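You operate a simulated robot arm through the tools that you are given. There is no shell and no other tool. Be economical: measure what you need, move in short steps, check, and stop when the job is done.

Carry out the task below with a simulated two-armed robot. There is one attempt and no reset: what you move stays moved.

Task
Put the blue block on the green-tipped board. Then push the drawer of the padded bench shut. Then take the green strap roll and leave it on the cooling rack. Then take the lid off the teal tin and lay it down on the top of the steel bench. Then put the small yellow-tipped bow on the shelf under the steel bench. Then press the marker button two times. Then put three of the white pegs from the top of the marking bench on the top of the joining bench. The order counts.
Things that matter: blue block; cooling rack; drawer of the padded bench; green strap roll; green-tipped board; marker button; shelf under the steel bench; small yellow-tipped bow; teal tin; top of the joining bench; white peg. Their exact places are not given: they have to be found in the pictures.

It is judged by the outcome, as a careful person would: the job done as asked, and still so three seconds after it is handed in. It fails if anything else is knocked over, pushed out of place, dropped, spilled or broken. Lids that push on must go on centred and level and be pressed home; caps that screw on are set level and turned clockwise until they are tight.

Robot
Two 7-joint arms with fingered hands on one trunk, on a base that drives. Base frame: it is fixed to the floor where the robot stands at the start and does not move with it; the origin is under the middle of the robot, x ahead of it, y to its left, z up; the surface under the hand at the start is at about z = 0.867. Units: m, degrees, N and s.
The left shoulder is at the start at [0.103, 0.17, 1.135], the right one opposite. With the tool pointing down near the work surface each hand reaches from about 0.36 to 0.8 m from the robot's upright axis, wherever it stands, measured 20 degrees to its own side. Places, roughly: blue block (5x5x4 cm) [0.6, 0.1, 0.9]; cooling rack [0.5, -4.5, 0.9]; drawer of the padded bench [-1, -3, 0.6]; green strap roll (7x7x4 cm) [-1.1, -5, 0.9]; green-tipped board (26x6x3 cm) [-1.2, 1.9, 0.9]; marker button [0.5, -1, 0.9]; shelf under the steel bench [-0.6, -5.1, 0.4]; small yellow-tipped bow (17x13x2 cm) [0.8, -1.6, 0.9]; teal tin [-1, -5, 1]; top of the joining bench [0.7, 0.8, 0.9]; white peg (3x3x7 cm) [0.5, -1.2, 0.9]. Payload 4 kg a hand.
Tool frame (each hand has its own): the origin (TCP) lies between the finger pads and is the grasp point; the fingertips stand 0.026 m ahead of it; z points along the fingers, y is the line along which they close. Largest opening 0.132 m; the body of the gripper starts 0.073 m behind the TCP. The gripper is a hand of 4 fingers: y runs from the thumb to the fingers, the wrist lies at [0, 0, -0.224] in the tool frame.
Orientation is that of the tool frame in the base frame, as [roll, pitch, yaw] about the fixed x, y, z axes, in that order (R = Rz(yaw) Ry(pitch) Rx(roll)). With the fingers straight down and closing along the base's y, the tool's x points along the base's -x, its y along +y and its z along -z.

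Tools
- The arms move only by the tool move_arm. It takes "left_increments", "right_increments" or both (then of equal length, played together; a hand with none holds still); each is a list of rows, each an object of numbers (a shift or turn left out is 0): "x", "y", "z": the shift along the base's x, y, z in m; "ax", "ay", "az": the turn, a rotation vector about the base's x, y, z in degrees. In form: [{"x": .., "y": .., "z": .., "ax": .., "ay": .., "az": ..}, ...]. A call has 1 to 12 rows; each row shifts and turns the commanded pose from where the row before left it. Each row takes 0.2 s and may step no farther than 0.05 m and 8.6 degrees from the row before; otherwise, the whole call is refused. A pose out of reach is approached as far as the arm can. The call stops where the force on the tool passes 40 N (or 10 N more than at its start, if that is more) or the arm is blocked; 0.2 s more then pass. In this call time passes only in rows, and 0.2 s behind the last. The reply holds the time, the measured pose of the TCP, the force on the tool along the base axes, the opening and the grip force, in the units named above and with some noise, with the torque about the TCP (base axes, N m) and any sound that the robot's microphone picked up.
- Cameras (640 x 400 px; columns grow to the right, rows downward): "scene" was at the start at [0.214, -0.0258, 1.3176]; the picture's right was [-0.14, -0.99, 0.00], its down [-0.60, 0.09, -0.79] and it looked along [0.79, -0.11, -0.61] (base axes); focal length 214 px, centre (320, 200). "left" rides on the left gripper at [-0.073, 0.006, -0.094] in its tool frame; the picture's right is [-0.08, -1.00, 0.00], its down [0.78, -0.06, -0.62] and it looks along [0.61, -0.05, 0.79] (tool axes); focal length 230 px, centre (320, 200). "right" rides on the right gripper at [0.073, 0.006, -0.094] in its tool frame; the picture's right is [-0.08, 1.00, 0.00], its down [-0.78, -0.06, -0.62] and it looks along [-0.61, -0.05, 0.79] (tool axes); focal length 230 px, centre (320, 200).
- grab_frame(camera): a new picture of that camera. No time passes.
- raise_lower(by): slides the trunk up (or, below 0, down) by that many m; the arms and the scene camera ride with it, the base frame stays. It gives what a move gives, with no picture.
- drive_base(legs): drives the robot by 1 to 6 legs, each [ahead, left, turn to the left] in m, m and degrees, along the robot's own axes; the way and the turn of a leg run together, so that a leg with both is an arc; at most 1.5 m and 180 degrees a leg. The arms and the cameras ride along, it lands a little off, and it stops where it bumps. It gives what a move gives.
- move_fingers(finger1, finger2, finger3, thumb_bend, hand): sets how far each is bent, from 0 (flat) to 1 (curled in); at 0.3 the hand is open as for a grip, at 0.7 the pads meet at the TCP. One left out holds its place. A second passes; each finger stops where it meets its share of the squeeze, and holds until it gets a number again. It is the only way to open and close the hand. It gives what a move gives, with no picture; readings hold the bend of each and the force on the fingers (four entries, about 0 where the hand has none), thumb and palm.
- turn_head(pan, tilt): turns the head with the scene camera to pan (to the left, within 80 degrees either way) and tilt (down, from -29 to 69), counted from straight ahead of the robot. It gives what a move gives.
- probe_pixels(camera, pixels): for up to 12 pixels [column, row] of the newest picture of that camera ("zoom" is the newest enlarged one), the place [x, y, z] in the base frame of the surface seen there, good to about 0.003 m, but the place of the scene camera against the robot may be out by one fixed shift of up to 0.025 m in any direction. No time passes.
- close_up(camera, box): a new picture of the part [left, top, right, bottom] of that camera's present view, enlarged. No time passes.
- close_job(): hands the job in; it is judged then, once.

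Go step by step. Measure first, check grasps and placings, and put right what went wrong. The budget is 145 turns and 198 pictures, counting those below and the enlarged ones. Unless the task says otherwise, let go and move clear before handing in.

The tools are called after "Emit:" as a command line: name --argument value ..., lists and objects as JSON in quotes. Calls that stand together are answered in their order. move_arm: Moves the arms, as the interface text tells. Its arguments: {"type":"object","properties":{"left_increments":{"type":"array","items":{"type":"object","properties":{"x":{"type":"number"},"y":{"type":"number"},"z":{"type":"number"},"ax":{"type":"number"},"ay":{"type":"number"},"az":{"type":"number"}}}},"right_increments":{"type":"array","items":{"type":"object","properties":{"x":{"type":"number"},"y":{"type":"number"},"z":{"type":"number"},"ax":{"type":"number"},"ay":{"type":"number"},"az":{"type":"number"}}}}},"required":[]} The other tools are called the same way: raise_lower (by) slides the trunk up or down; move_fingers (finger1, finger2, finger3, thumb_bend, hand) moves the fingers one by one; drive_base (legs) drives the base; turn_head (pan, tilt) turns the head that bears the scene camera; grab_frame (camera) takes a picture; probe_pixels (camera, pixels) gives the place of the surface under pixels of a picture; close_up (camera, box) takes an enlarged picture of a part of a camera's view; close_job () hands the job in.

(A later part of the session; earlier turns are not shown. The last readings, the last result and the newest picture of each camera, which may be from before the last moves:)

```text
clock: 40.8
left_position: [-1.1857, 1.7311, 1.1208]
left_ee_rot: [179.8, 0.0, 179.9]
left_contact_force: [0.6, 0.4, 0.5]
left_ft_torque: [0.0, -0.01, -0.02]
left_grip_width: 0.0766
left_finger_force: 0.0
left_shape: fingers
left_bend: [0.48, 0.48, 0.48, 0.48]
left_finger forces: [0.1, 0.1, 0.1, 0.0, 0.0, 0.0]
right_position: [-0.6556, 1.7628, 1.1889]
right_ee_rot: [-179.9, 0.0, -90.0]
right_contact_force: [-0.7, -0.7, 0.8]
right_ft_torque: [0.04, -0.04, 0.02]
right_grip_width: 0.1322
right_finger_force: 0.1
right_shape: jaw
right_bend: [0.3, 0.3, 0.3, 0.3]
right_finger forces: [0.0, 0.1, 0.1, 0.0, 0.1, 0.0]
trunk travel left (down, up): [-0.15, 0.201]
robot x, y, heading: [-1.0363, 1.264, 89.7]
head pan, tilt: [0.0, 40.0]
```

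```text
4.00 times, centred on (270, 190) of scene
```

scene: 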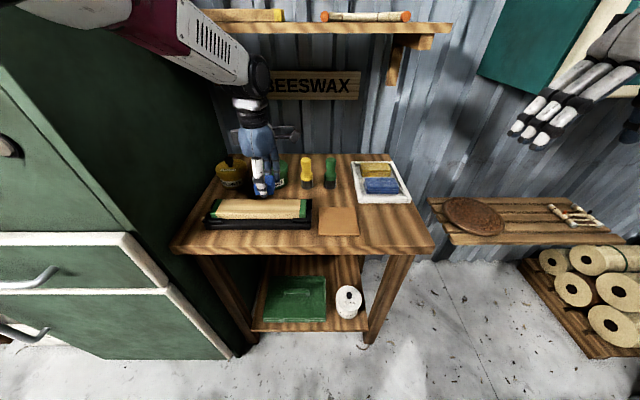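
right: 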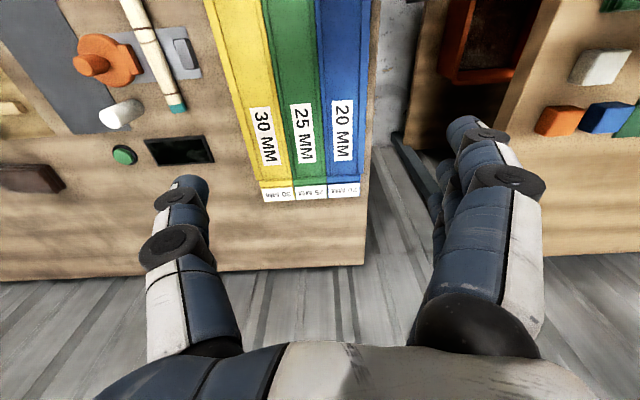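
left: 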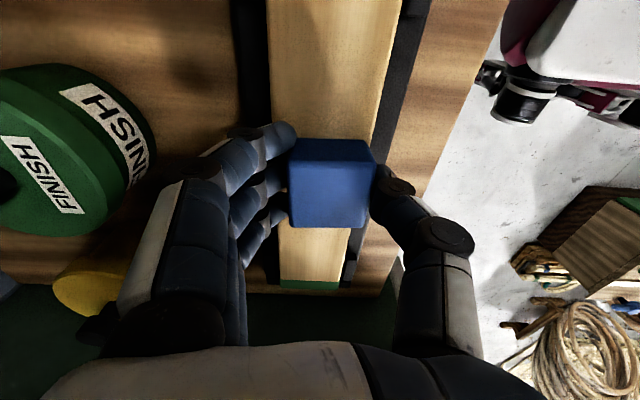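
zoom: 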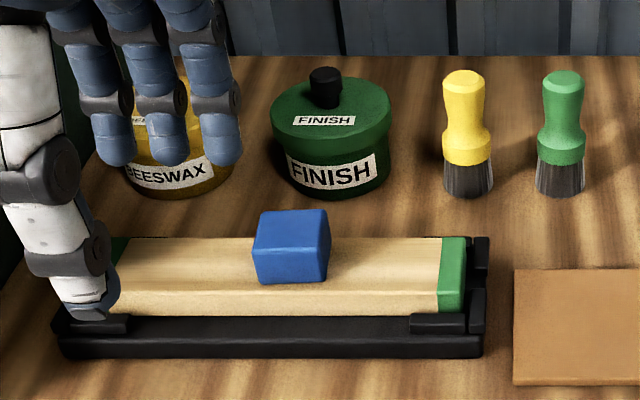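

The block sits on the board. Next I back away, sidestep and turn to face -y to look for the padded bench.

Emit:
drive_base --legs '[[-0.5, 0, 0], [0, -0.7, 0], [-0.5, 0, 0], [0, 0, 179]]'

Emit:
turn_head --pan 0 --tilt 20

Emit:
grab_frame --camera "scene"

Emit:
turn_head --pan -60 --tilt 20

Emit:
grab_frame --camera "scene"

```text
clock: 59.8
left_position: [-0.1911, -0.2042, 1.1196]
left_ee_rot: [-180.0, 0.0, -1.4]
left_contact_force: [-0.2, 0.3, 0.2]
left_ft_torque: [0.04, 0.01, 0.0]
left_grip_width: 0.0766
left_finger_force: 0.0
left_shape: fingers
left_bend: [0.48, 0.48, 0.48, 0.48]
left_finger forces: [0.0, 0.0, 0.1, 0.1, 0.0, 0.0]
right_position: [-0.721, -0.2211, 1.1887]
right_ee_rot: [179.9, -0.1, 88.7]
right_contact_force: [-0.7, 0.3, 0.1]
right_ft_torque: [-0.03, 0.0, 0.01]
right_grip_width: 0.132
right_finger_force: 0.0
right_shape: jaw
right_bend: [0.3, 0.3, 0.3, 0.3]
right_finger forces: [0.1, 0.0, 0.1, 0.0, 0.1, 0.0]
trunk travel left (down, up): [-0.15, 0.201]
robot x, y, heading: [-0.3309, 0.264, -91.3]
head pan, tilt: [0.0, 40.0]
```

```text
clock: 60.6
left_position: [-0.1919, -0.2047, 1.1208]
left_ee_rot: [179.9, -0.1, -1.4]
left_contact_force: [-0.4, 0.6, 0.5]
left_ft_torque: [-0.04, 0.06, 0.01]
left_grip_width: 0.0767
left_finger_force: 0.0
left_shape: fingers
left_bend: [0.48, 0.48, 0.48, 0.48]
left_finger forces: [0.1, 0.0, 0.1, 0.1, 0.1, 0.0]
right_position: [-0.7204, -0.2223, 1.1895]
right_ee_rot: [-180.0, -0.1, 88.6]
right_contact_force: [-0.7, 0.2, 0.9]
right_ft_torque: [-0.02, 0.04, -0.03]
right_grip_width: 0.1319
right_finger_force: 0.1
right_shape: jaw
right_bend: [0.3, 0.3, 0.3, 0.3]
right_finger forces: [0.0, 0.0, 0.0, 0.0, 0.0, 0.0]
trunk travel left (down, up): [-0.15, 0.201]
robot x, y, heading: [-0.3321, 0.2653, -91.4]
head pan, tilt: [0.0, 20.0]
```

```text
171 pictures are left
```

scene: 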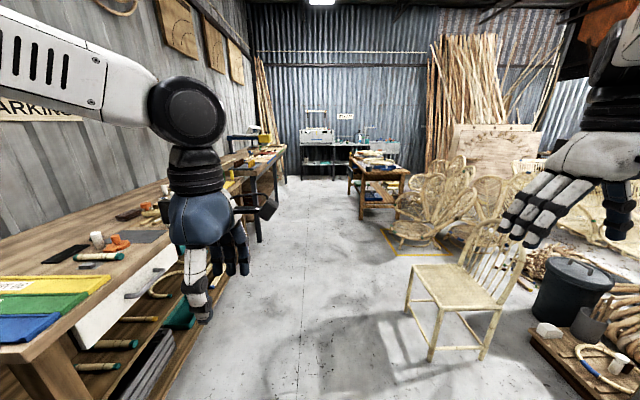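

```text
clock: 61.9
left_position: [-0.1916, -0.2049, 1.1202]
left_ee_rot: [-180.0, 0.0, -1.4]
left_contact_force: [0.5, -0.6, 0.1]
left_ft_torque: [-0.01, -0.01, 0.02]
left_grip_width: 0.0767
left_finger_force: 0.0
left_shape: fingers
left_bend: [0.48, 0.48, 0.48, 0.48]
left_finger forces: [0.0, 0.0, 0.1, 0.0, 0.0, 0.0]
right_position: [-0.7208, -0.2237, 1.1895]
right_ee_rot: [-180.0, 0.1, 88.6]
right_contact_force: [-0.3, 0.1, -0.6]
right_ft_torque: [0.0, 0.03, -0.02]
right_grip_width: 0.132
right_finger_force: 0.0
right_shape: jaw
right_bend: [0.3, 0.3, 0.3, 0.3]
right_finger forces: [0.1, 0.0, 0.0, 0.1, 0.0, 0.0]
trunk travel left (down, up): [-0.15, 0.201]
robot x, y, heading: [-0.3361, 0.2688, -91.7]
head pan, tilt: [-60.0, 20.0]
```

```text
170 pictures are left
```

scene: 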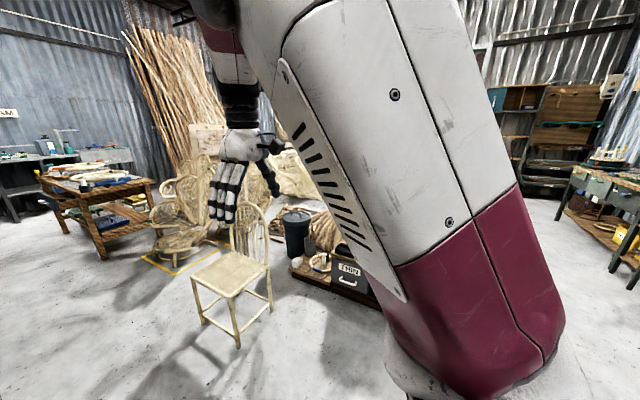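

The table near (375,180) in the head-on picture looks like the padded bench. I return the head and enlarge that area.

Emit:
turn_head --pan 0 --tilt 20

Emit:
close_up --camera "scene" --box '[200, 90, 440, 240]'

Emit:
grab_frame --camera "scene"

Emit:
probe_pixels --camera "scene" --pixels '[[375, 158], [352, 165], [408, 175], [365, 215], [410, 200], [285, 160], [260, 200], [275, 145], [335, 150], [310, 138], [440, 275], [390, 250]]'

```text
clock: 63.2
left_position: [-0.1916, -0.205, 1.1196]
left_ee_rot: [179.9, 0.0, -1.4]
left_contact_force: [0.3, -0.4, -0.3]
left_ft_torque: [-0.03, 0.02, -0.01]
left_grip_width: 0.0766
left_finger_force: 0.1
left_shape: fingers
left_bend: [0.48, 0.48, 0.48, 0.48]
left_finger forces: [0.1, 0.0, 0.0, 0.0, 0.0, 0.0]
right_position: [-0.721, -0.2227, 1.1887]
right_ee_rot: [-180.0, 0.0, 88.6]
right_contact_force: [0.5, 0.8, 0.2]
right_ft_torque: [-0.02, 0.0, -0.03]
right_grip_width: 0.1318
right_finger_force: 0.2
right_shape: jaw
right_bend: [0.3, 0.3, 0.3, 0.3]
right_finger forces: [0.0, 0.0, 0.1, 0.0, 0.1, 0.0]
trunk travel left (down, up): [-0.15, 0.201]
robot x, y, heading: [-0.3296, 0.2681, -91.6]
head pan, tilt: [0.0, 20.0]
```

```text
2.67 times, centred on (320, 165) of scene
```

zoom: 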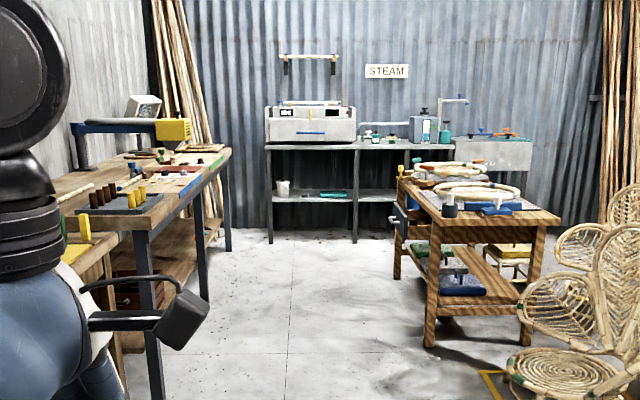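

```text
168 pictures are left
```

scene: 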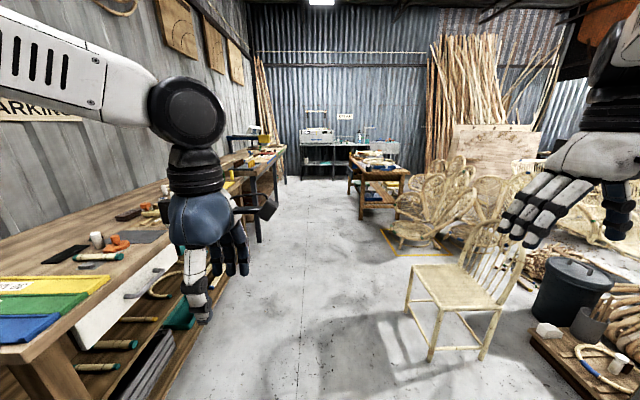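

```text
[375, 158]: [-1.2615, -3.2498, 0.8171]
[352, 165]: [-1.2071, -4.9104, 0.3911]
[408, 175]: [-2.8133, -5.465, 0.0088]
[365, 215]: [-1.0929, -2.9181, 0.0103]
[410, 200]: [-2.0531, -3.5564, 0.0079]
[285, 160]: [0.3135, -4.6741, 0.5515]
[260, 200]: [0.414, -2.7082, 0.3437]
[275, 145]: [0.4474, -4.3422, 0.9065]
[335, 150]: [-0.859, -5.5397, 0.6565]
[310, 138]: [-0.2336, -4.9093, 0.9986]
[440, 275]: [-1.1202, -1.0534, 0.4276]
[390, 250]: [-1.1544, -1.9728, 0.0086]
```

The padded bench stands with its left edge near x≈-1.07, y≈-2.9 and its drawer faces the aisle (+x). I drive down the aisle, keeping left of the chair.

Emit:
drive_base --legs '[[0.2, 0.18, 1.6], [1.4, 0, 0], [1.3, 0, 0]]'

Emit:
turn_head --pan -50 --tilt 35

Emit:
grab_frame --camera "scene"

```text
clock: 78.1
left_position: [0.0128, -3.0839, 1.1195]
left_ee_rot: [180.0, -0.1, -0.1]
left_contact_force: [0.6, 0.2, 0.8]
left_ft_torque: [-0.02, 0.02, -0.02]
left_grip_width: 0.077
left_finger_force: 0.0
left_shape: fingers
left_bend: [0.48, 0.48, 0.48, 0.48]
left_finger forces: [0.1, 0.0, 0.1, 0.1, 0.0, 0.0]
right_position: [-0.5159, -3.1141, 1.1888]
right_ee_rot: [-180.0, 0.0, 89.9]
right_contact_force: [0.7, -0.4, 0.6]
right_ft_torque: [0.0, -0.01, 0.02]
right_grip_width: 0.1319
right_finger_force: 0.1
right_shape: jaw
right_bend: [0.3, 0.3, 0.3, 0.3]
right_finger forces: [0.0, 0.1, 0.1, 0.1, 0.1, 0.0]
trunk travel left (down, up): [-0.15, 0.201]
robot x, y, heading: [-0.1381, -2.6154, -89.8]
head pan, tilt: [0.0, 20.0]
```

```text
clock: 79.2
left_position: [0.0131, -3.0827, 1.1182]
left_ee_rot: [-179.9, -0.1, -0.1]
left_contact_force: [1.1, -0.3, -0.1]
left_ft_torque: [0.02, 0.02, 0.0]
left_grip_width: 0.0766
left_finger_force: 0.1
left_shape: fingers
left_bend: [0.48, 0.48, 0.48, 0.48]
left_finger forces: [0.0, 0.0, 0.1, 0.0, 0.0, 0.0]
right_position: [-0.5173, -3.1137, 1.1892]
right_ee_rot: [179.9, 0.0, 89.9]
right_contact_force: [0.0, -0.2, 0.2]
right_ft_torque: [0.01, 0.03, -0.01]
right_grip_width: 0.1319
right_finger_force: 0.1
right_shape: jaw
right_bend: [0.3, 0.3, 0.3, 0.3]
right_finger forces: [0.1, 0.0, 0.0, 0.0, 0.0, 0.0]
trunk travel left (down, up): [-0.15, 0.201]
robot x, y, heading: [-0.141, -2.6164, -89.7]
head pan, tilt: [-50.0, 35.0]
```

```text
167 pictures are left
```

scene: 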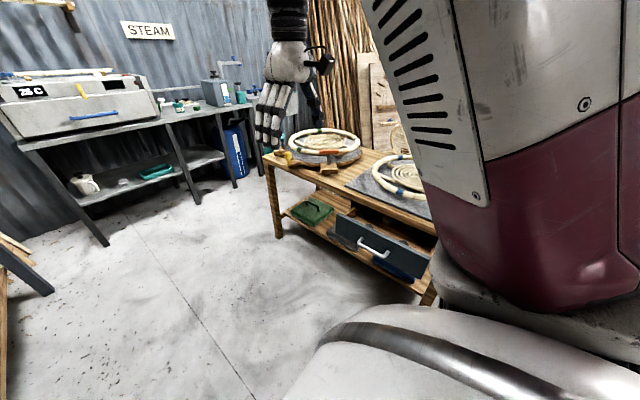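

The open drawer with its white handle shows around (375,247). I probe it.

Emit:
probe_pixels --camera "scene" --pixels '[[350, 240], [410, 265], [375, 250], [345, 225], [420, 248], [400, 245], [375, 205], [300, 175], [270, 160], [400, 225]]'

Emit:
close_up --camera "scene" --box '[260, 120, 460, 320]'

```text
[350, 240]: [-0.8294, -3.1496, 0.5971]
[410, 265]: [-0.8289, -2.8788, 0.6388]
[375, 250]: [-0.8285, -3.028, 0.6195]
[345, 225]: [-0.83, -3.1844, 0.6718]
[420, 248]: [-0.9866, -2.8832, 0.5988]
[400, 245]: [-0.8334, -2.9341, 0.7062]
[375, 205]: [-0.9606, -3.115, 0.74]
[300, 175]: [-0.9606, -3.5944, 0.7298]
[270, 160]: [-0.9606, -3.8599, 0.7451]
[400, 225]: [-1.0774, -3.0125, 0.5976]
```

```text
2.00 times, centred on (360, 220) of scene
```

zoom: 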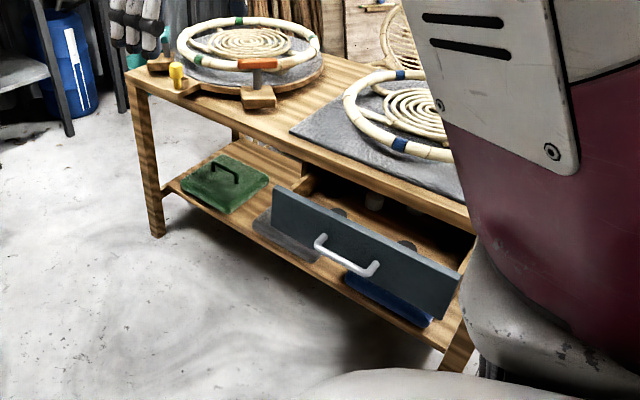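

The drawer front is the plane x≈-0.83, y from -3.19 to -2.85, z≈0.55-0.71, and the bench edge is at x≈-0.96. I drive to stand before it facing -x, and lower the trunk.

Emit:
drive_base --legs '[[0.6, 0, 0], [0, 0, -90], [0.12, 0, 0]]'

Emit:
turn_head --pan 0 --tilt 45

Emit:
move_fingers --hand "right" --finger1 0.68 --finger2 0.68 --finger3 0.68 --thumb_bend 0.68

Emit:
grab_frame --camera "scene"

```text
clock: 87.3
left_position: [-0.7253, -3.3712, 1.1204]
left_ee_rot: [180.0, 0.1, -89.8]
left_contact_force: [-0.1, 0.6, -0.1]
left_ft_torque: [0.04, -0.01, 0.0]
left_grip_width: 0.0769
left_finger_force: 0.2
left_shape: fingers
left_bend: [0.48, 0.48, 0.48, 0.48]
left_finger forces: [0.0, 0.1, 0.1, 0.1, 0.0, 0.0]
right_position: [-0.7589, -2.8409, 1.1892]
right_ee_rot: [179.9, 0.0, 0.2]
right_contact_force: [-0.4, 0.0, -0.4]
right_ft_torque: [0.01, 0.0, 0.02]
right_grip_width: 0.1318
right_finger_force: 0.0
right_shape: jaw
right_bend: [0.3, 0.3, 0.3, 0.3]
right_finger forces: [0.0, 0.0, 0.0, 0.0, 0.1, 0.1]
trunk travel left (down, up): [-0.15, 0.201]
robot x, y, heading: [-0.2598, -3.2193, -179.9]
head pan, tilt: [-50.0, 35.0]
```

```text
clock: 88.5
left_position: [-0.7249, -3.3706, 1.1192]
left_ee_rot: [180.0, 0.0, -89.8]
left_contact_force: [0.5, -0.3, -0.7]
left_ft_torque: [-0.05, -0.01, 0.02]
left_grip_width: 0.0768
left_finger_force: 0.0
left_shape: fingers
left_bend: [0.48, 0.48, 0.48, 0.48]
left_finger forces: [0.0, 0.0, 0.0, 0.0, 0.0, 0.1]
right_position: [-0.7589, -2.8408, 1.1878]
right_ee_rot: [179.8, -0.2, 0.2]
right_contact_force: [-0.4, -0.4, 0.2]
right_ft_torque: [-0.02, 0.0, 0.0]
right_grip_width: 0.1317
right_finger_force: 0.1
right_shape: jaw
right_bend: [0.3, 0.3, 0.3, 0.3]
right_finger forces: [0.1, 0.0, 0.1, 0.1, 0.1, 0.0]
trunk travel left (down, up): [-0.15, 0.201]
robot x, y, heading: [-0.2581, -3.2129, -179.8]
head pan, tilt: [0.0, 45.0]
```

```text
clock: 89.5
left_position: [-0.7253, -3.3697, 1.1202]
left_ee_rot: [-180.0, 0.0, -89.8]
left_contact_force: [-0.2, 0.1, 0.0]
left_ft_torque: [0.0, 0.0, 0.0]
left_grip_width: 0.0767
left_finger_force: 0.1
left_shape: fingers
left_bend: [0.48, 0.48, 0.48, 0.48]
left_finger forces: [0.1, 0.1, 0.0, 0.0, 0.0, 0.0]
right_position: [-0.7595, -2.8415, 1.1881]
right_ee_rot: [179.9, -0.1, 0.1]
right_contact_force: [0.0, 0.9, 0.0]
right_ft_torque: [-0.02, 0.01, 0.03]
right_grip_width: 0.0186
right_finger_force: 0.1
right_shape: fingers
right_bend: [0.68, 0.68, 0.68, 0.68]
right_finger forces: [0.0, 0.0, 0.1, 0.1, 0.1, 0.0]
trunk travel left (down, up): [-0.15, 0.201]
robot x, y, heading: [-0.2591, -3.2152, -179.7]
head pan, tilt: [0.0, 45.0]
```

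```text
165 pictures are left
```

scene: 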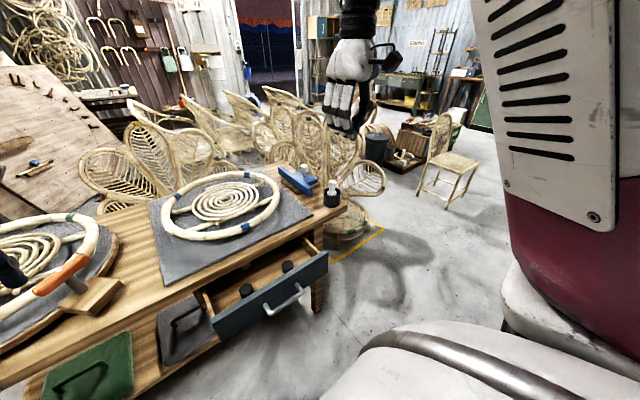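

The view looks panned to the right although the head reads 0. I probe and take another picture to check.

Emit:
probe_pixels --camera "scene" --pixels '[[225, 330], [320, 262], [270, 310], [345, 80], [300, 290]]'

Emit:
turn_head --pan 20 --tilt 50

Emit:
grab_frame --camera "scene"

```text
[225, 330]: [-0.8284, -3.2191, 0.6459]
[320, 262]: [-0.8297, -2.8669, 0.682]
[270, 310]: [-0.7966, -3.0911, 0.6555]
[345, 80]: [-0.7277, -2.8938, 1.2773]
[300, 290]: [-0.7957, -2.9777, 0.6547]
```

```text
clock: 90.3
left_position: [-0.7247, -3.3708, 1.1187]
left_ee_rot: [-180.0, 0.0, -89.8]
left_contact_force: [-0.2, 0.3, -0.3]
left_ft_torque: [0.01, 0.0, -0.01]
left_grip_width: 0.077
left_finger_force: 0.1
left_shape: fingers
left_bend: [0.48, 0.48, 0.48, 0.48]
left_finger forces: [0.0, 0.1, 0.1, 0.1, 0.0, 0.1]
right_position: [-0.76, -2.8402, 1.1875]
right_ee_rot: [179.9, -0.2, 0.3]
right_contact_force: [0.3, -0.1, -0.7]
right_ft_torque: [0.01, -0.05, 0.01]
right_grip_width: 0.0189
right_finger_force: 0.1
right_shape: fingers
right_bend: [0.68, 0.68, 0.68, 0.68]
right_finger forces: [0.1, 0.1, 0.1, 0.0, 0.1, 0.1]
trunk travel left (down, up): [-0.15, 0.201]
robot x, y, heading: [-0.2571, -3.2136, -179.9]
head pan, tilt: [20.0, 50.0]
```

```text
164 pictures are left
```

scene: 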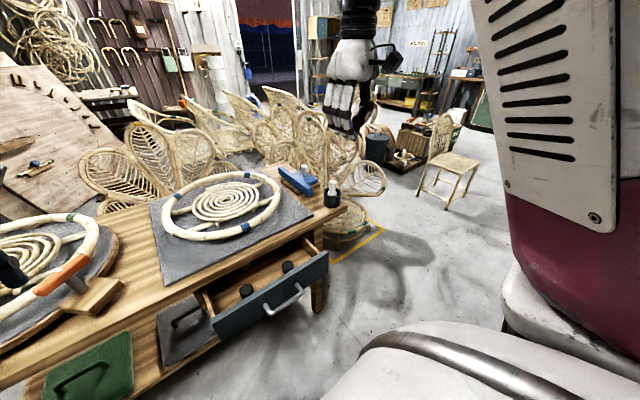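

The head did not actually move, but this view still shows the drawer: front x≈-0.83, handle y -3.10..-2.97. I back 0.1 m, lower the trunk and tilt the right hand forward to push beside the handle at y≈-2.91.

Emit:
drive_base --legs '[[-0.1, 0, 0]]'

Emit:
raise_lower --by -0.14

Emit:
move_arm --right_increments '[{"z": -0.045}, {"z": -0.04, "ay": 8.3, "y": -0.01}, {"z": -0.04, "ay": 8.3, "y": -0.01}, {"z": -0.04, "ay": 8.3, "y": -0.01}, {"z": -0.04, "ay": 8.3, "y": -0.01}, {"z": -0.04, "ay": 8.3, "y": -0.01}, {"z": -0.04, "ay": 8.3, "y": -0.01}, {"z": -0.04, "ay": 8.3, "y": -0.01}, {"z": -0.04, "ay": 8.3}]'

Emit:
grab_frame --camera "scene"

Emit:
grab_frame --camera "right"

```text
clock: 91.5
left_position: [-0.6245, -3.3706, 1.1193]
left_ee_rot: [180.0, 0.0, -89.8]
left_contact_force: [0.5, -0.3, -0.3]
left_ft_torque: [-0.02, 0.02, 0.02]
left_grip_width: 0.0767
left_finger_force: 0.0
left_shape: fingers
left_bend: [0.48, 0.48, 0.48, 0.48]
left_finger forces: [0.0, 0.0, 0.0, 0.1, 0.0, 0.1]
right_position: [-0.6593, -2.8407, 1.1866]
right_ee_rot: [179.9, -0.2, 0.2]
right_contact_force: [0.0, -0.4, -0.4]
right_ft_torque: [0.02, 0.03, -0.01]
right_grip_width: 0.0186
right_finger_force: 0.0
right_shape: fingers
right_bend: [0.68, 0.68, 0.68, 0.68]
right_finger forces: [0.1, 0.0, 0.1, 0.0, 0.0, 0.1]
trunk travel left (down, up): [-0.15, 0.201]
robot x, y, heading: [-0.1538, -3.2181, -179.9]
head pan, tilt: [20.0, 50.0]
```

```text
clock: 93.1
left_position: [-0.6226, -3.3702, 0.9818]
left_ee_rot: [179.8, 0.0, -89.8]
left_contact_force: [0.5, -0.9, -0.1]
left_ft_torque: [0.01, 0.01, 0.02]
left_grip_width: 0.077
left_finger_force: 0.0
left_shape: fingers
left_bend: [0.48, 0.48, 0.48, 0.48]
left_finger forces: [0.1, 0.1, 0.1, 0.0, 0.1, 0.0]
right_position: [-0.7223, -2.828, 0.9119]
right_ee_rot: [177.8, -19.4, -1.6]
right_contact_force: [1.0, -0.6, 0.4]
right_ft_torque: [-0.01, 0.01, 0.0]
right_grip_width: 0.0184
right_finger_force: 0.1
right_shape: fingers
right_bend: [0.68, 0.68, 0.68, 0.68]
right_finger forces: [0.0, 0.0, 0.0, 0.1, 0.0, 0.0]
trunk travel left (down, up): [-0.01, 0.341]
robot x, y, heading: [-0.1588, -3.2129, -179.7]
head pan, tilt: [20.0, 50.0]
```

```text
clock: 95.1
left_position: [-0.6249, -3.3701, 0.9799]
left_ee_rot: [180.0, 0.0, -89.9]
left_contact_force: [-0.3, -0.2, 0.2]
left_ft_torque: [-0.01, 0.02, 0.04]
left_grip_width: 0.0769
left_finger_force: 0.1
left_shape: fingers
left_bend: [0.48, 0.48, 0.48, 0.48]
left_finger forces: [0.1, 0.0, 0.0, 0.1, 0.0, 0.0]
right_position: [-0.7398, -2.878, 0.7382]
right_ee_rot: [177.9, 8.8, -3.2]
right_contact_force: [0.1, 0.2, -0.1]
right_ft_torque: [-0.01, 0.0, 0.0]
right_grip_width: 0.0185
right_finger_force: 0.0
right_shape: fingers
right_bend: [0.68, 0.68, 0.68, 0.68]
right_finger forces: [0.0, 0.0, 0.0, 0.0, 0.0, 0.1]
right hand out of reach, approached as far as the arm can: row 5, 6, 7, 8, 9
trunk travel left (down, up): [-0.01, 0.341]
robot x, y, heading: [-0.1553, -3.2191, -179.4]
head pan, tilt: [20.0, 50.0]
```

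```text
163 pictures are left
```

scene: 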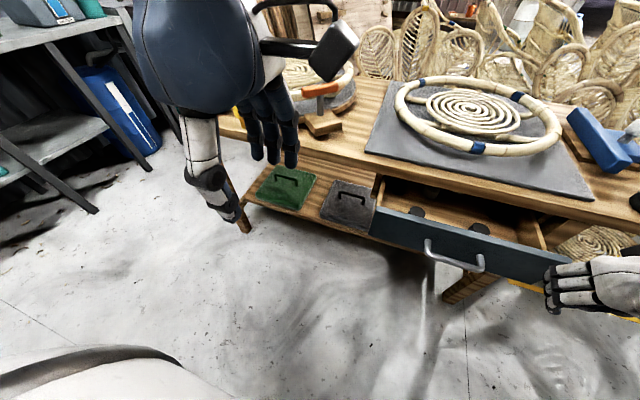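

```text
162 pictures are left
```

right: 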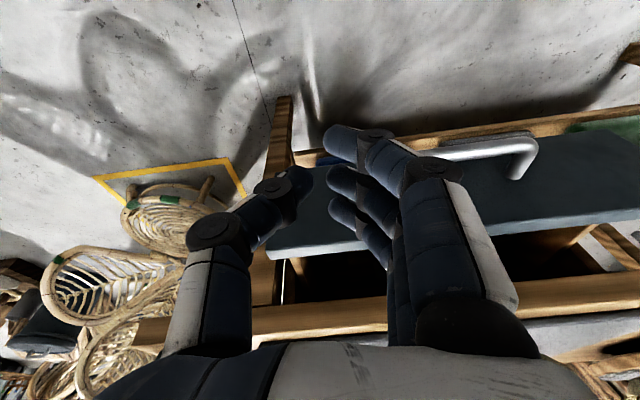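

The head has now moved, and the right arm could not reach the full tilt: it sits at (-0.74,-2.88,0.738) with a 9° forward tilt. That is enough if I push with the fingertips, so I try lowering it in front of the panel.

Emit:
move_arm --right_increments '[{"z": -0.03, "y": -0.01}, {"z": -0.03, "y": -0.01}]'

Emit:
grab_frame --camera "scene"

```text
clock: 95.7
left_position: [-0.6256, -3.3696, 0.9793]
left_ee_rot: [-180.0, 0.0, -89.9]
left_contact_force: [-0.7, 0.2, -0.8]
left_ft_torque: [0.0, -0.02, -0.04]
left_grip_width: 0.0767
left_finger_force: 0.1
left_shape: fingers
left_bend: [0.48, 0.48, 0.48, 0.48]
left_finger forces: [0.0, 0.0, 0.0, 0.0, 0.0, 0.1]
right_position: [-0.759, -2.9087, 0.7007]
right_ee_rot: [-179.8, 9.2, 0.0]
right_contact_force: [-0.7, 0.4, -0.7]
right_ft_torque: [-0.02, 0.01, 0.02]
right_grip_width: 0.0184
right_finger_force: 0.1
right_shape: fingers
right_bend: [0.68, 0.68, 0.68, 0.68]
right_finger forces: [0.0, 0.0, 0.0, 0.0, 0.1, 0.1]
right hand out of reach, approached as far as the arm can: row 1, 2
trunk travel left (down, up): [-0.01, 0.341]
robot x, y, heading: [-0.1575, -3.2158, -180.1]
head pan, tilt: [20.0, 50.0]
```

```text
161 pictures are left
```

scene: 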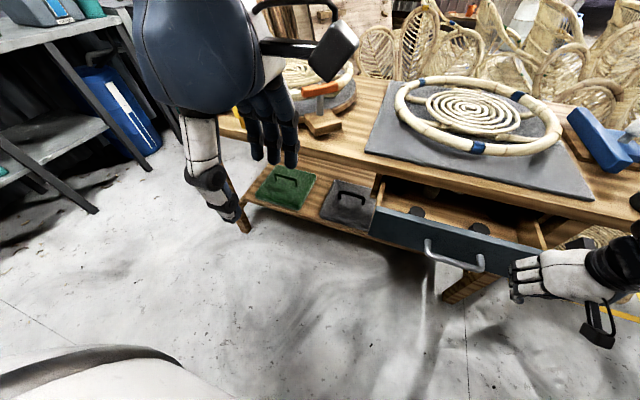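

The commanded pose is still tilted beyond reach. I take back part of the tilt and see where the arm settles.

Emit:
move_arm --right_increments '[{"ay": -8.3}, {"ay": -8.3}, {"ay": -8.3}, {"ay": -8.3}, {"ay": -8.3}]'

```text
clock: 96.9
left_position: [-0.6255, -3.3695, 0.9793]
left_ee_rot: [-180.0, 0.0, -89.8]
left_contact_force: [0.2, -0.6, -0.5]
left_ft_torque: [-0.02, 0.02, 0.02]
left_grip_width: 0.077
left_finger_force: 0.1
left_shape: fingers
left_bend: [0.48, 0.48, 0.48, 0.48]
left_finger forces: [0.0, 0.0, 0.1, 0.1, 0.0, 0.1]
right_position: [-0.7584, -2.9058, 0.7006]
right_ee_rot: [-179.6, -32.6, -0.3]
right_contact_force: [0.3, 0.1, 0.0]
right_ft_torque: [-0.01, 0.01, 0.0]
right_grip_width: 0.0185
right_finger_force: 0.0
right_shape: fingers
right_bend: [0.68, 0.68, 0.68, 0.68]
right_finger forces: [0.1, 0.0, 0.0, 0.0, 0.1, 0.1]
trunk travel left (down, up): [-0.01, 0.341]
robot x, y, heading: [-0.1612, -3.2118, -180.1]
head pan, tilt: [20.0, 50.0]
```

Each call starts from the measured pose and forward tilt is limited to about 9° here. I return to that tilt and lower the fingers in front of the panel.

Emit:
move_arm --right_increments '[{"ay": 8.3}, {"ay": 8.3}, {"ay": 8.3}, {"ay": 8.3}, {"ay": 8.3, "z": -0.02}, {"z": -0.03}]'

Emit:
grab_frame --camera "right"

Emit:
grab_frame --camera "scene"

```text
clock: 98.3
left_position: [-0.6251, -3.3699, 0.9793]
left_ee_rot: [-179.9, 0.0, -89.8]
left_contact_force: [-0.4, -0.2, -0.6]
left_ft_torque: [0.02, 0.0, 0.01]
left_grip_width: 0.0769
left_finger_force: 0.1
left_shape: fingers
left_bend: [0.48, 0.48, 0.48, 0.48]
left_finger forces: [0.0, 0.1, 0.0, 0.1, 0.1, 0.1]
right_position: [-0.7556, -2.9073, 0.6502]
right_ee_rot: [-179.8, 8.9, -0.2]
right_contact_force: [-0.8, 0.0, -0.2]
right_ft_torque: [0.06, -0.04, -0.01]
right_grip_width: 0.0186
right_finger_force: 0.1
right_shape: fingers
right_bend: [0.68, 0.68, 0.68, 0.68]
right_finger forces: [0.1, 0.0, 0.0, 0.1, 0.0, 0.0]
trunk travel left (down, up): [-0.01, 0.341]
robot x, y, heading: [-0.1578, -3.2187, -179.5]
head pan, tilt: [20.0, 50.0]
```

```text
160 pictures are left
```

right: 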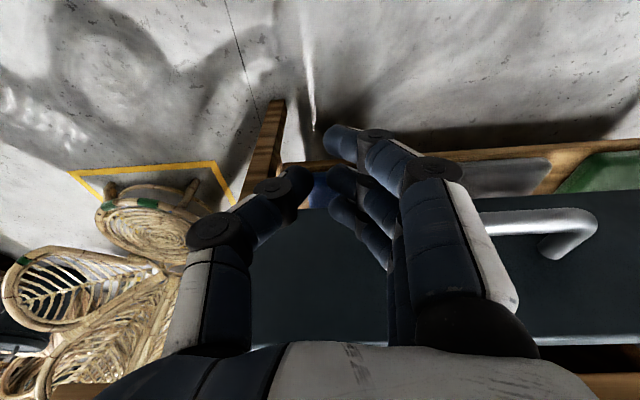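

```text
159 pictures are left
```

scene: 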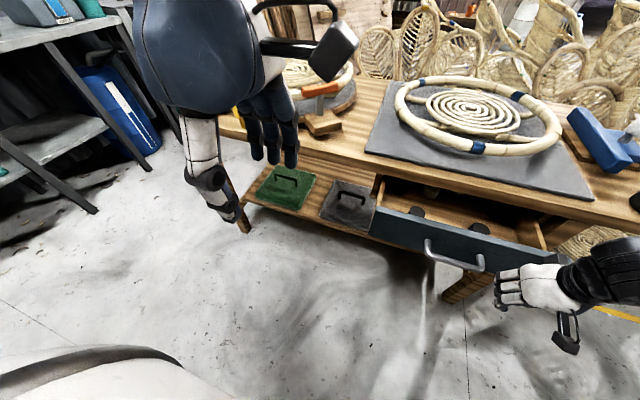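

The fingers face the panel just right of the handle. I shift 1.5 cm away from the handle and push along -x in small steps.

Emit:
move_arm --right_increments '[{"y": 0.018}, {"x": -0.02}, {"x": -0.02}, {"x": -0.02}, {"x": -0.02}, {"x": -0.02}]'

Emit:
grab_frame --camera "scene"

```text
clock: 99.7
left_position: [-0.6259, -3.3694, 0.9795]
left_ee_rot: [180.0, 0.0, -89.9]
left_contact_force: [0.4, -0.3, -0.8]
left_ft_torque: [0.02, -0.02, 0.0]
left_grip_width: 0.0769
left_finger_force: 0.0
left_shape: fingers
left_bend: [0.48, 0.48, 0.48, 0.48]
left_finger forces: [0.0, 0.0, 0.1, 0.0, 0.0, 0.0]
right_position: [-0.8592, -2.8876, 0.6514]
right_ee_rot: [-180.0, 9.0, -0.2]
right_contact_force: [-0.4, 0.2, 0.7]
right_ft_torque: [0.01, 0.04, -0.02]
right_grip_width: 0.0186
right_finger_force: 0.1
right_shape: fingers
right_bend: [0.68, 0.68, 0.68, 0.68]
right_finger forces: [0.0, 0.0, 0.1, 0.0, 0.0, 0.0]
trunk travel left (down, up): [-0.01, 0.341]
robot x, y, heading: [-0.1586, -3.2139, -179.8]
head pan, tilt: [20.0, 50.0]
```

```text
158 pictures are left
```

scene: 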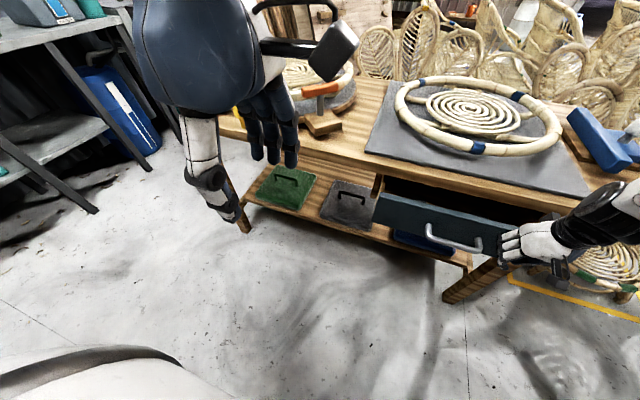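

The drawer moves with little force. I keep pushing.

Emit:
move_arm --right_increments '[{"x": -0.02}, {"x": -0.02}, {"x": -0.015}, {"x": -0.01}]'

Emit:
grab_frame --camera "scene"

Emit:
grab_frame --camera "right"

```text
clock: 100.7
left_position: [-0.6261, -3.3691, 0.98]
left_ee_rot: [-179.9, 0.0, -89.7]
left_contact_force: [0.2, 0.2, -0.5]
left_ft_torque: [0.03, 0.03, 0.01]
left_grip_width: 0.0768
left_finger_force: 0.0
left_shape: fingers
left_bend: [0.48, 0.48, 0.48, 0.48]
left_finger forces: [0.1, 0.0, 0.0, 0.0, 0.1, 0.0]
right_position: [-0.9222, -2.8888, 0.651]
right_ee_rot: [-179.8, 9.0, -0.1]
right_contact_force: [1.2, 0.0, -1.1]
right_ft_torque: [-0.04, -0.05, 0.05]
right_grip_width: 0.0186
right_finger_force: 1.0
right_shape: fingers
right_bend: [0.68, 0.68, 0.68, 0.68]
right_finger forces: [0.0, 0.1, 1.5, 0.0, 0.0, 0.1]
trunk travel left (down, up): [-0.01, 0.341]
robot x, y, heading: [-0.1577, -3.2207, -179.6]
head pan, tilt: [20.0, 50.0]
```

```text
157 pictures are left
```

scene: 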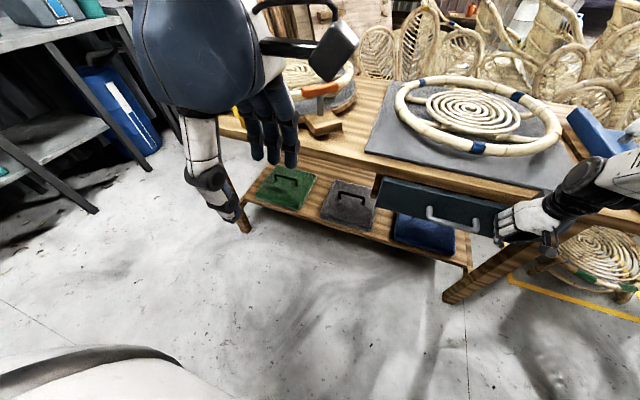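

```text
156 pictures are left
```

right: 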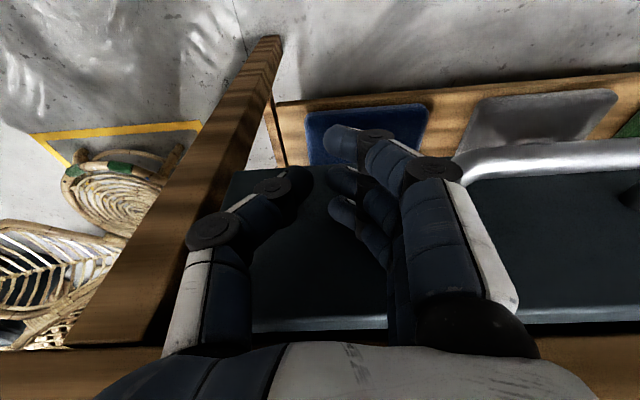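

The drawer is nearly in. I press on in 5 mm steps until resistance.

Emit:
move_arm --right_increments '[{"x": -0.006}, {"x": -0.006}, {"x": -0.006}, {"x": -0.006}]'

Emit:
close_up --camera "scene" --box '[350, 150, 590, 300]'

Emit:
probe_pixels --camera "zoom" --pixels '[[120, 110], [230, 155], [350, 165], [100, 75], [300, 110]]'

```text
clock: 101.7
left_position: [-0.6247, -3.37, 0.9795]
left_ee_rot: [180.0, 0.0, -89.8]
left_contact_force: [-0.4, 0.0, 0.3]
left_ft_torque: [0.01, -0.01, -0.02]
left_grip_width: 0.0768
left_finger_force: 0.1
left_shape: fingers
left_bend: [0.48, 0.48, 0.48, 0.48]
left_finger forces: [0.0, 0.0, 0.0, 0.0, 0.0, 0.1]
right_position: [-0.9461, -2.887, 0.6527]
right_ee_rot: [-179.9, 9.0, -0.1]
right_contact_force: [5.3, -0.9, -0.7]
right_ft_torque: [-0.03, -0.09, 0.09]
right_grip_width: 0.0186
right_finger_force: 2.6
right_shape: fingers
right_bend: [0.68, 0.68, 0.68, 0.68]
right_finger forces: [0.0, 0.0, 5.7, 0.1, 0.0, 0.0]
trunk travel left (down, up): [-0.01, 0.341]
robot x, y, heading: [-0.1583, -3.2167, -179.7]
head pan, tilt: [20.0, 50.0]
```

```text
2.67 times, centred on (470, 225) of scene
```

zoom: 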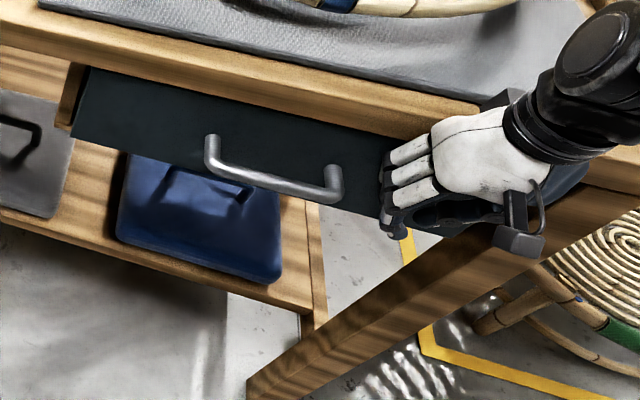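

```text
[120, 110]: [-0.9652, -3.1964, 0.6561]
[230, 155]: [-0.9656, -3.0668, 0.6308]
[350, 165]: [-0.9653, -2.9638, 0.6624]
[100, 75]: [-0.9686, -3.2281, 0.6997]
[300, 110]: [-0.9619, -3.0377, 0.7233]
```

The drawer front (-0.965) is about flush with the bench edge (-0.962) and the force is rising. I press a little further to be sure.

Emit:
move_arm --right_increments '[{"x": -0.005}, {"x": -0.005}]'

Emit:
close_up --camera "scene" --box '[350, 150, 590, 300]'

Emit:
probe_pixels --camera "zoom" --pixels '[[120, 110], [230, 155], [350, 165], [300, 110]]'

```text
clock: 102.3
left_position: [-0.6241, -3.3703, 0.9794]
left_ee_rot: [179.9, 0.0, -89.9]
left_contact_force: [0.0, -0.1, -0.1]
left_ft_torque: [0.02, 0.03, 0.03]
left_grip_width: 0.0766
left_finger_force: 0.1
left_shape: fingers
left_bend: [0.48, 0.48, 0.48, 0.48]
left_finger forces: [0.0, 0.0, 0.1, 0.0, 0.0, 0.0]
right_position: [-0.9474, -2.8875, 0.6488]
right_ee_rot: [-179.9, 8.0, -0.2]
right_contact_force: [11.8, -0.7, 4.5]
right_ft_torque: [-0.12, -0.03, 0.19]
right_grip_width: 0.0186
right_finger_force: 5.7
right_shape: fingers
right_bend: [0.68, 0.68, 0.7, 0.68]
right_finger forces: [0.0, 0.0, 11.5, 0.0, 0.0, 0.1]
trunk travel left (down, up): [-0.01, 0.341]
robot x, y, heading: [-0.158, -3.215, -179.9]
head pan, tilt: [20.0, 50.0]
stopped in row 2 (right hand): the force on the tool passed its limit at 44 N (the readings are from after the stop); the commanded pose is now the measured one
```

```text
2.67 times, centred on (470, 225) of scene
```

zoom: 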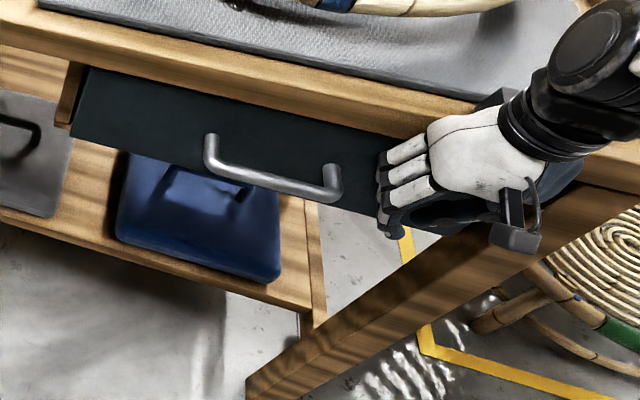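

```text
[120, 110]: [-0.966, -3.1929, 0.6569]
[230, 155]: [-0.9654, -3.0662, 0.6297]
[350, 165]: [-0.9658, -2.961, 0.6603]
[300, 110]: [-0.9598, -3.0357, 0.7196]
```

The 44 N stop with the front unmoved means the drawer is shut. I withdraw, raise the hand and trunk, then look toward the steel bench.

Emit:
move_arm --right_increments '[{"x": 0.04}, {"x": 0.045}, {"x": 0.045}, {"x": 0.045}, {"z": 0.045, "ay": -8}, {"z": 0.045}, {"z": 0.045}, {"z": 0.045}, {"z": 0.045}, {"z": 0.045}, {"z": 0.045}]'

Emit:
raise_lower --by 0.14

Emit:
turn_head --pan 70 --tilt 30

Emit:
grab_frame --camera "scene"

```text
clock: 104.7
left_position: [-0.6241, -3.37, 0.979]
left_ee_rot: [-180.0, 0.0, -89.8]
left_contact_force: [0.3, 0.8, -1.0]
left_ft_torque: [0.0, -0.03, 0.01]
left_grip_width: 0.0767
left_finger_force: 0.1
left_shape: fingers
left_bend: [0.48, 0.48, 0.48, 0.48]
left_finger forces: [0.1, 0.0, 0.0, 0.0, 0.1, 0.0]
right_position: [-0.7916, -2.8187, 0.9237]
right_ee_rot: [177.3, 0.5, -2.7]
right_contact_force: [-0.3, 0.4, 0.7]
right_ft_torque: [-0.01, 0.0, 0.02]
right_grip_width: 0.0184
right_finger_force: 0.0
right_shape: fingers
right_bend: [0.68, 0.68, 0.68, 0.68]
right_finger forces: [0.0, 0.1, 0.0, 0.0, 0.0, 0.1]
right hand out of reach, approached as far as the arm can: row 5, 8, 9, 10, 11
trunk travel left (down, up): [-0.01, 0.341]
robot x, y, heading: [-0.1562, -3.2188, -179.7]
head pan, tilt: [20.0, 50.0]
```

```text
clock: 106.4
left_position: [-0.6251, -3.37, 1.1188]
left_ee_rot: [-180.0, 0.0, -89.8]
left_contact_force: [-0.5, 0.4, -1.1]
left_ft_torque: [0.0, -0.03, 0.0]
left_grip_width: 0.0769
left_finger_force: 0.1
left_shape: fingers
left_bend: [0.48, 0.48, 0.48, 0.48]
left_finger forces: [0.0, 0.0, 0.0, 0.0, 0.0, 0.1]
right_position: [-0.7983, -2.8337, 1.0636]
right_ee_rot: [-179.9, -0.1, -0.2]
right_contact_force: [-1.0, 0.7, 0.0]
right_ft_torque: [0.04, -0.01, -0.01]
right_grip_width: 0.0185
right_finger_force: 0.1
right_shape: fingers
right_bend: [0.68, 0.68, 0.68, 0.68]
right_finger forces: [0.0, 0.0, 0.1, 0.0, 0.1, 0.0]
trunk travel left (down, up): [-0.15, 0.201]
robot x, y, heading: [-0.1553, -3.2143, -179.9]
head pan, tilt: [20.0, 50.0]
```

```text
clock: 107.6
left_position: [-0.6241, -3.3702, 1.1186]
left_ee_rot: [-179.9, 0.0, -89.7]
left_contact_force: [0.2, 0.0, -0.2]
left_ft_torque: [0.0, -0.02, 0.01]
left_grip_width: 0.0766
left_finger_force: 0.0
left_shape: fingers
left_bend: [0.48, 0.48, 0.48, 0.48]
left_finger forces: [0.0, 0.0, 0.0, 0.0, 0.1, 0.0]
right_position: [-0.7987, -2.8335, 1.0654]
right_ee_rot: [-180.0, -0.1, -0.2]
right_contact_force: [0.6, 0.3, -0.3]
right_ft_torque: [-0.01, 0.0, 0.02]
right_grip_width: 0.0186
right_finger_force: 0.0
right_shape: fingers
right_bend: [0.68, 0.68, 0.68, 0.68]
right_finger forces: [0.1, 0.0, 0.1, 0.0, 0.0, 0.1]
trunk travel left (down, up): [-0.15, 0.201]
robot x, y, heading: [-0.1572, -3.2173, -180.0]
head pan, tilt: [70.0, 30.0]
```

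```text
153 pictures are left
```

scene: 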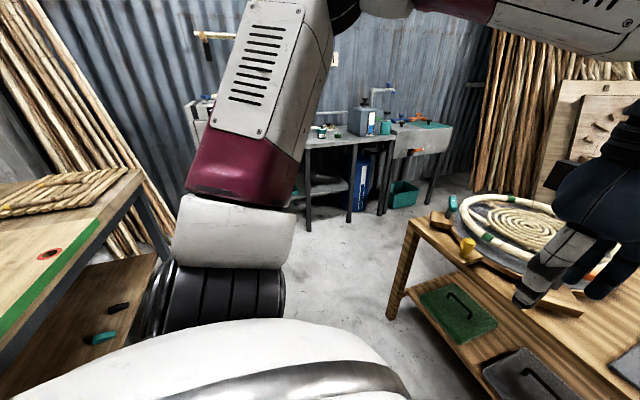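

The steel bench is at the far end with taps and a grey box around (370,120). I retract the right hand a little, turn to face -y and drive closer.

Emit:
move_arm --right_increments '[{"x": 0.045, "z": 0.015}, {"x": 0.045, "z": 0.015}, {"x": 0.045, "z": 0.015}]'

Emit:
drive_base --legs '[[0, 0, 90], [0.8, -0.15, 0]]'

Emit:
turn_head --pan -20 --tilt 30

Emit:
grab_frame --camera "scene"

Emit:
turn_head --pan 60 --tilt 30

Emit:
grab_frame --camera "scene"

```text
clock: 108.4
left_position: [-0.6246, -3.3728, 1.1201]
left_ee_rot: [180.0, 0.1, -89.8]
left_contact_force: [0.1, -0.7, 0.1]
left_ft_torque: [0.07, 0.0, 0.0]
left_grip_width: 0.0768
left_finger_force: 0.1
left_shape: fingers
left_bend: [0.48, 0.48, 0.48, 0.48]
left_finger forces: [0.0, 0.0, 0.1, 0.0, 0.0, 0.0]
right_position: [-0.6611, -2.8363, 1.1115]
right_ee_rot: [-179.8, 0.3, -0.2]
right_contact_force: [0.6, -0.6, 0.1]
right_ft_torque: [0.05, 0.03, 0.02]
right_grip_width: 0.0183
right_finger_force: 0.1
right_shape: fingers
right_bend: [0.68, 0.68, 0.68, 0.68]
right_finger forces: [0.0, 0.0, 0.1, 0.0, 0.0, 0.0]
trunk travel left (down, up): [-0.15, 0.201]
robot x, y, heading: [-0.1561, -3.2169, -179.9]
head pan, tilt: [70.0, 30.0]
```

```text
clock: 116.5
left_position: [-0.1347, -4.4829, 1.1195]
left_ee_rot: [-179.9, 0.1, 1.2]
left_contact_force: [0.4, -0.3, 0.4]
left_ft_torque: [0.01, 0.02, -0.01]
left_grip_width: 0.0768
left_finger_force: 0.1
left_shape: fingers
left_bend: [0.48, 0.48, 0.48, 0.48]
left_finger forces: [0.0, 0.0, 0.0, 0.0, 0.0, 0.0]
right_position: [-0.6685, -4.5287, 1.1099]
right_ee_rot: [-180.0, 0.1, 90.7]
right_contact_force: [-0.3, 0.2, 0.8]
right_ft_torque: [-0.02, 0.0, 0.0]
right_grip_width: 0.0183
right_finger_force: 0.0
right_shape: fingers
right_bend: [0.68, 0.68, 0.68, 0.68]
right_finger forces: [0.1, 0.0, 0.1, 0.0, 0.1, 0.0]
trunk travel left (down, up): [-0.15, 0.201]
robot x, y, heading: [-0.2932, -4.0139, -88.9]
head pan, tilt: [70.0, 30.0]
```

```text
clock: 118.2
left_position: [-0.1335, -4.4816, 1.1197]
left_ee_rot: [179.9, 0.0, 1.0]
left_contact_force: [0.5, -1.3, -0.2]
left_ft_torque: [-0.03, 0.0, 0.0]
left_grip_width: 0.0769
left_finger_force: 0.0
left_shape: fingers
left_bend: [0.48, 0.48, 0.48, 0.48]
left_finger forces: [0.1, 0.0, 0.1, 0.1, 0.1, 0.1]
right_position: [-0.6693, -4.5284, 1.1101]
right_ee_rot: [-179.9, 0.2, 90.6]
right_contact_force: [-0.6, -0.8, 0.3]
right_ft_torque: [-0.01, 0.01, 0.02]
right_grip_width: 0.0183
right_finger_force: 0.0
right_shape: fingers
right_bend: [0.68, 0.68, 0.68, 0.68]
right_finger forces: [0.0, 0.0, 0.0, 0.0, 0.0, 0.0]
trunk travel left (down, up): [-0.15, 0.201]
robot x, y, heading: [-0.2934, -4.0186, -89.0]
head pan, tilt: [-20.0, 30.0]
```

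```text
152 pictures are left
```

scene: 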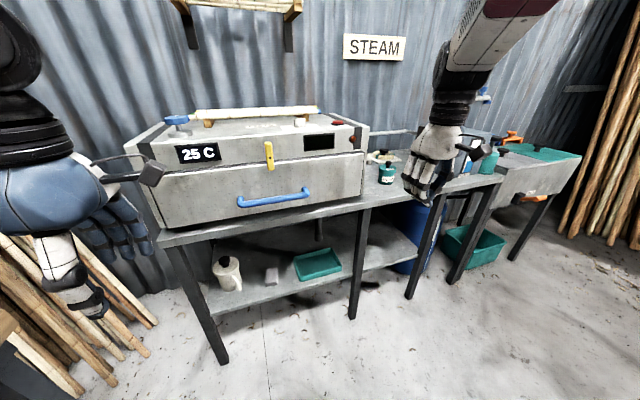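

```text
clock: 119.7
left_position: [-0.1343, -4.4816, 1.1194]
left_ee_rot: [-180.0, 0.0, 1.1]
left_contact_force: [1.0, 0.2, -0.4]
left_ft_torque: [0.02, 0.02, -0.01]
left_grip_width: 0.0766
left_finger_force: 0.1
left_shape: fingers
left_bend: [0.48, 0.48, 0.48, 0.48]
left_finger forces: [0.0, 0.0, 0.1, 0.0, 0.0, 0.0]
right_position: [-0.6685, -4.5286, 1.1104]
right_ee_rot: [-179.9, 0.1, 90.7]
right_contact_force: [0.5, -0.3, 0.3]
right_ft_torque: [0.03, 0.0, -0.03]
right_grip_width: 0.0181
right_finger_force: 0.1
right_shape: fingers
right_bend: [0.68, 0.68, 0.68, 0.68]
right_finger forces: [0.1, 0.0, 0.0, 0.1, 0.0, 0.1]
trunk travel left (down, up): [-0.15, 0.201]
robot x, y, heading: [-0.2948, -4.0159, -88.7]
head pan, tilt: [60.0, 30.0]
```

```text
151 pictures are left
```

scene: 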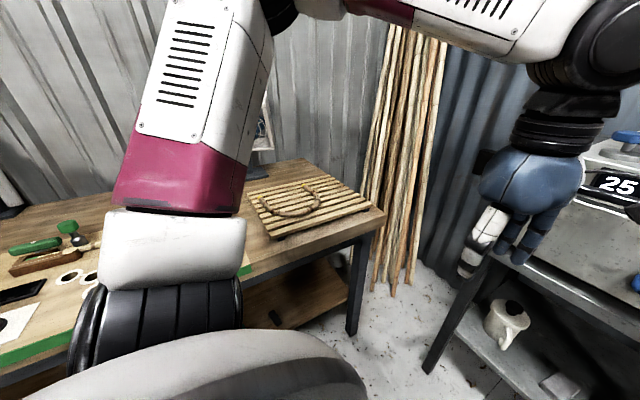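

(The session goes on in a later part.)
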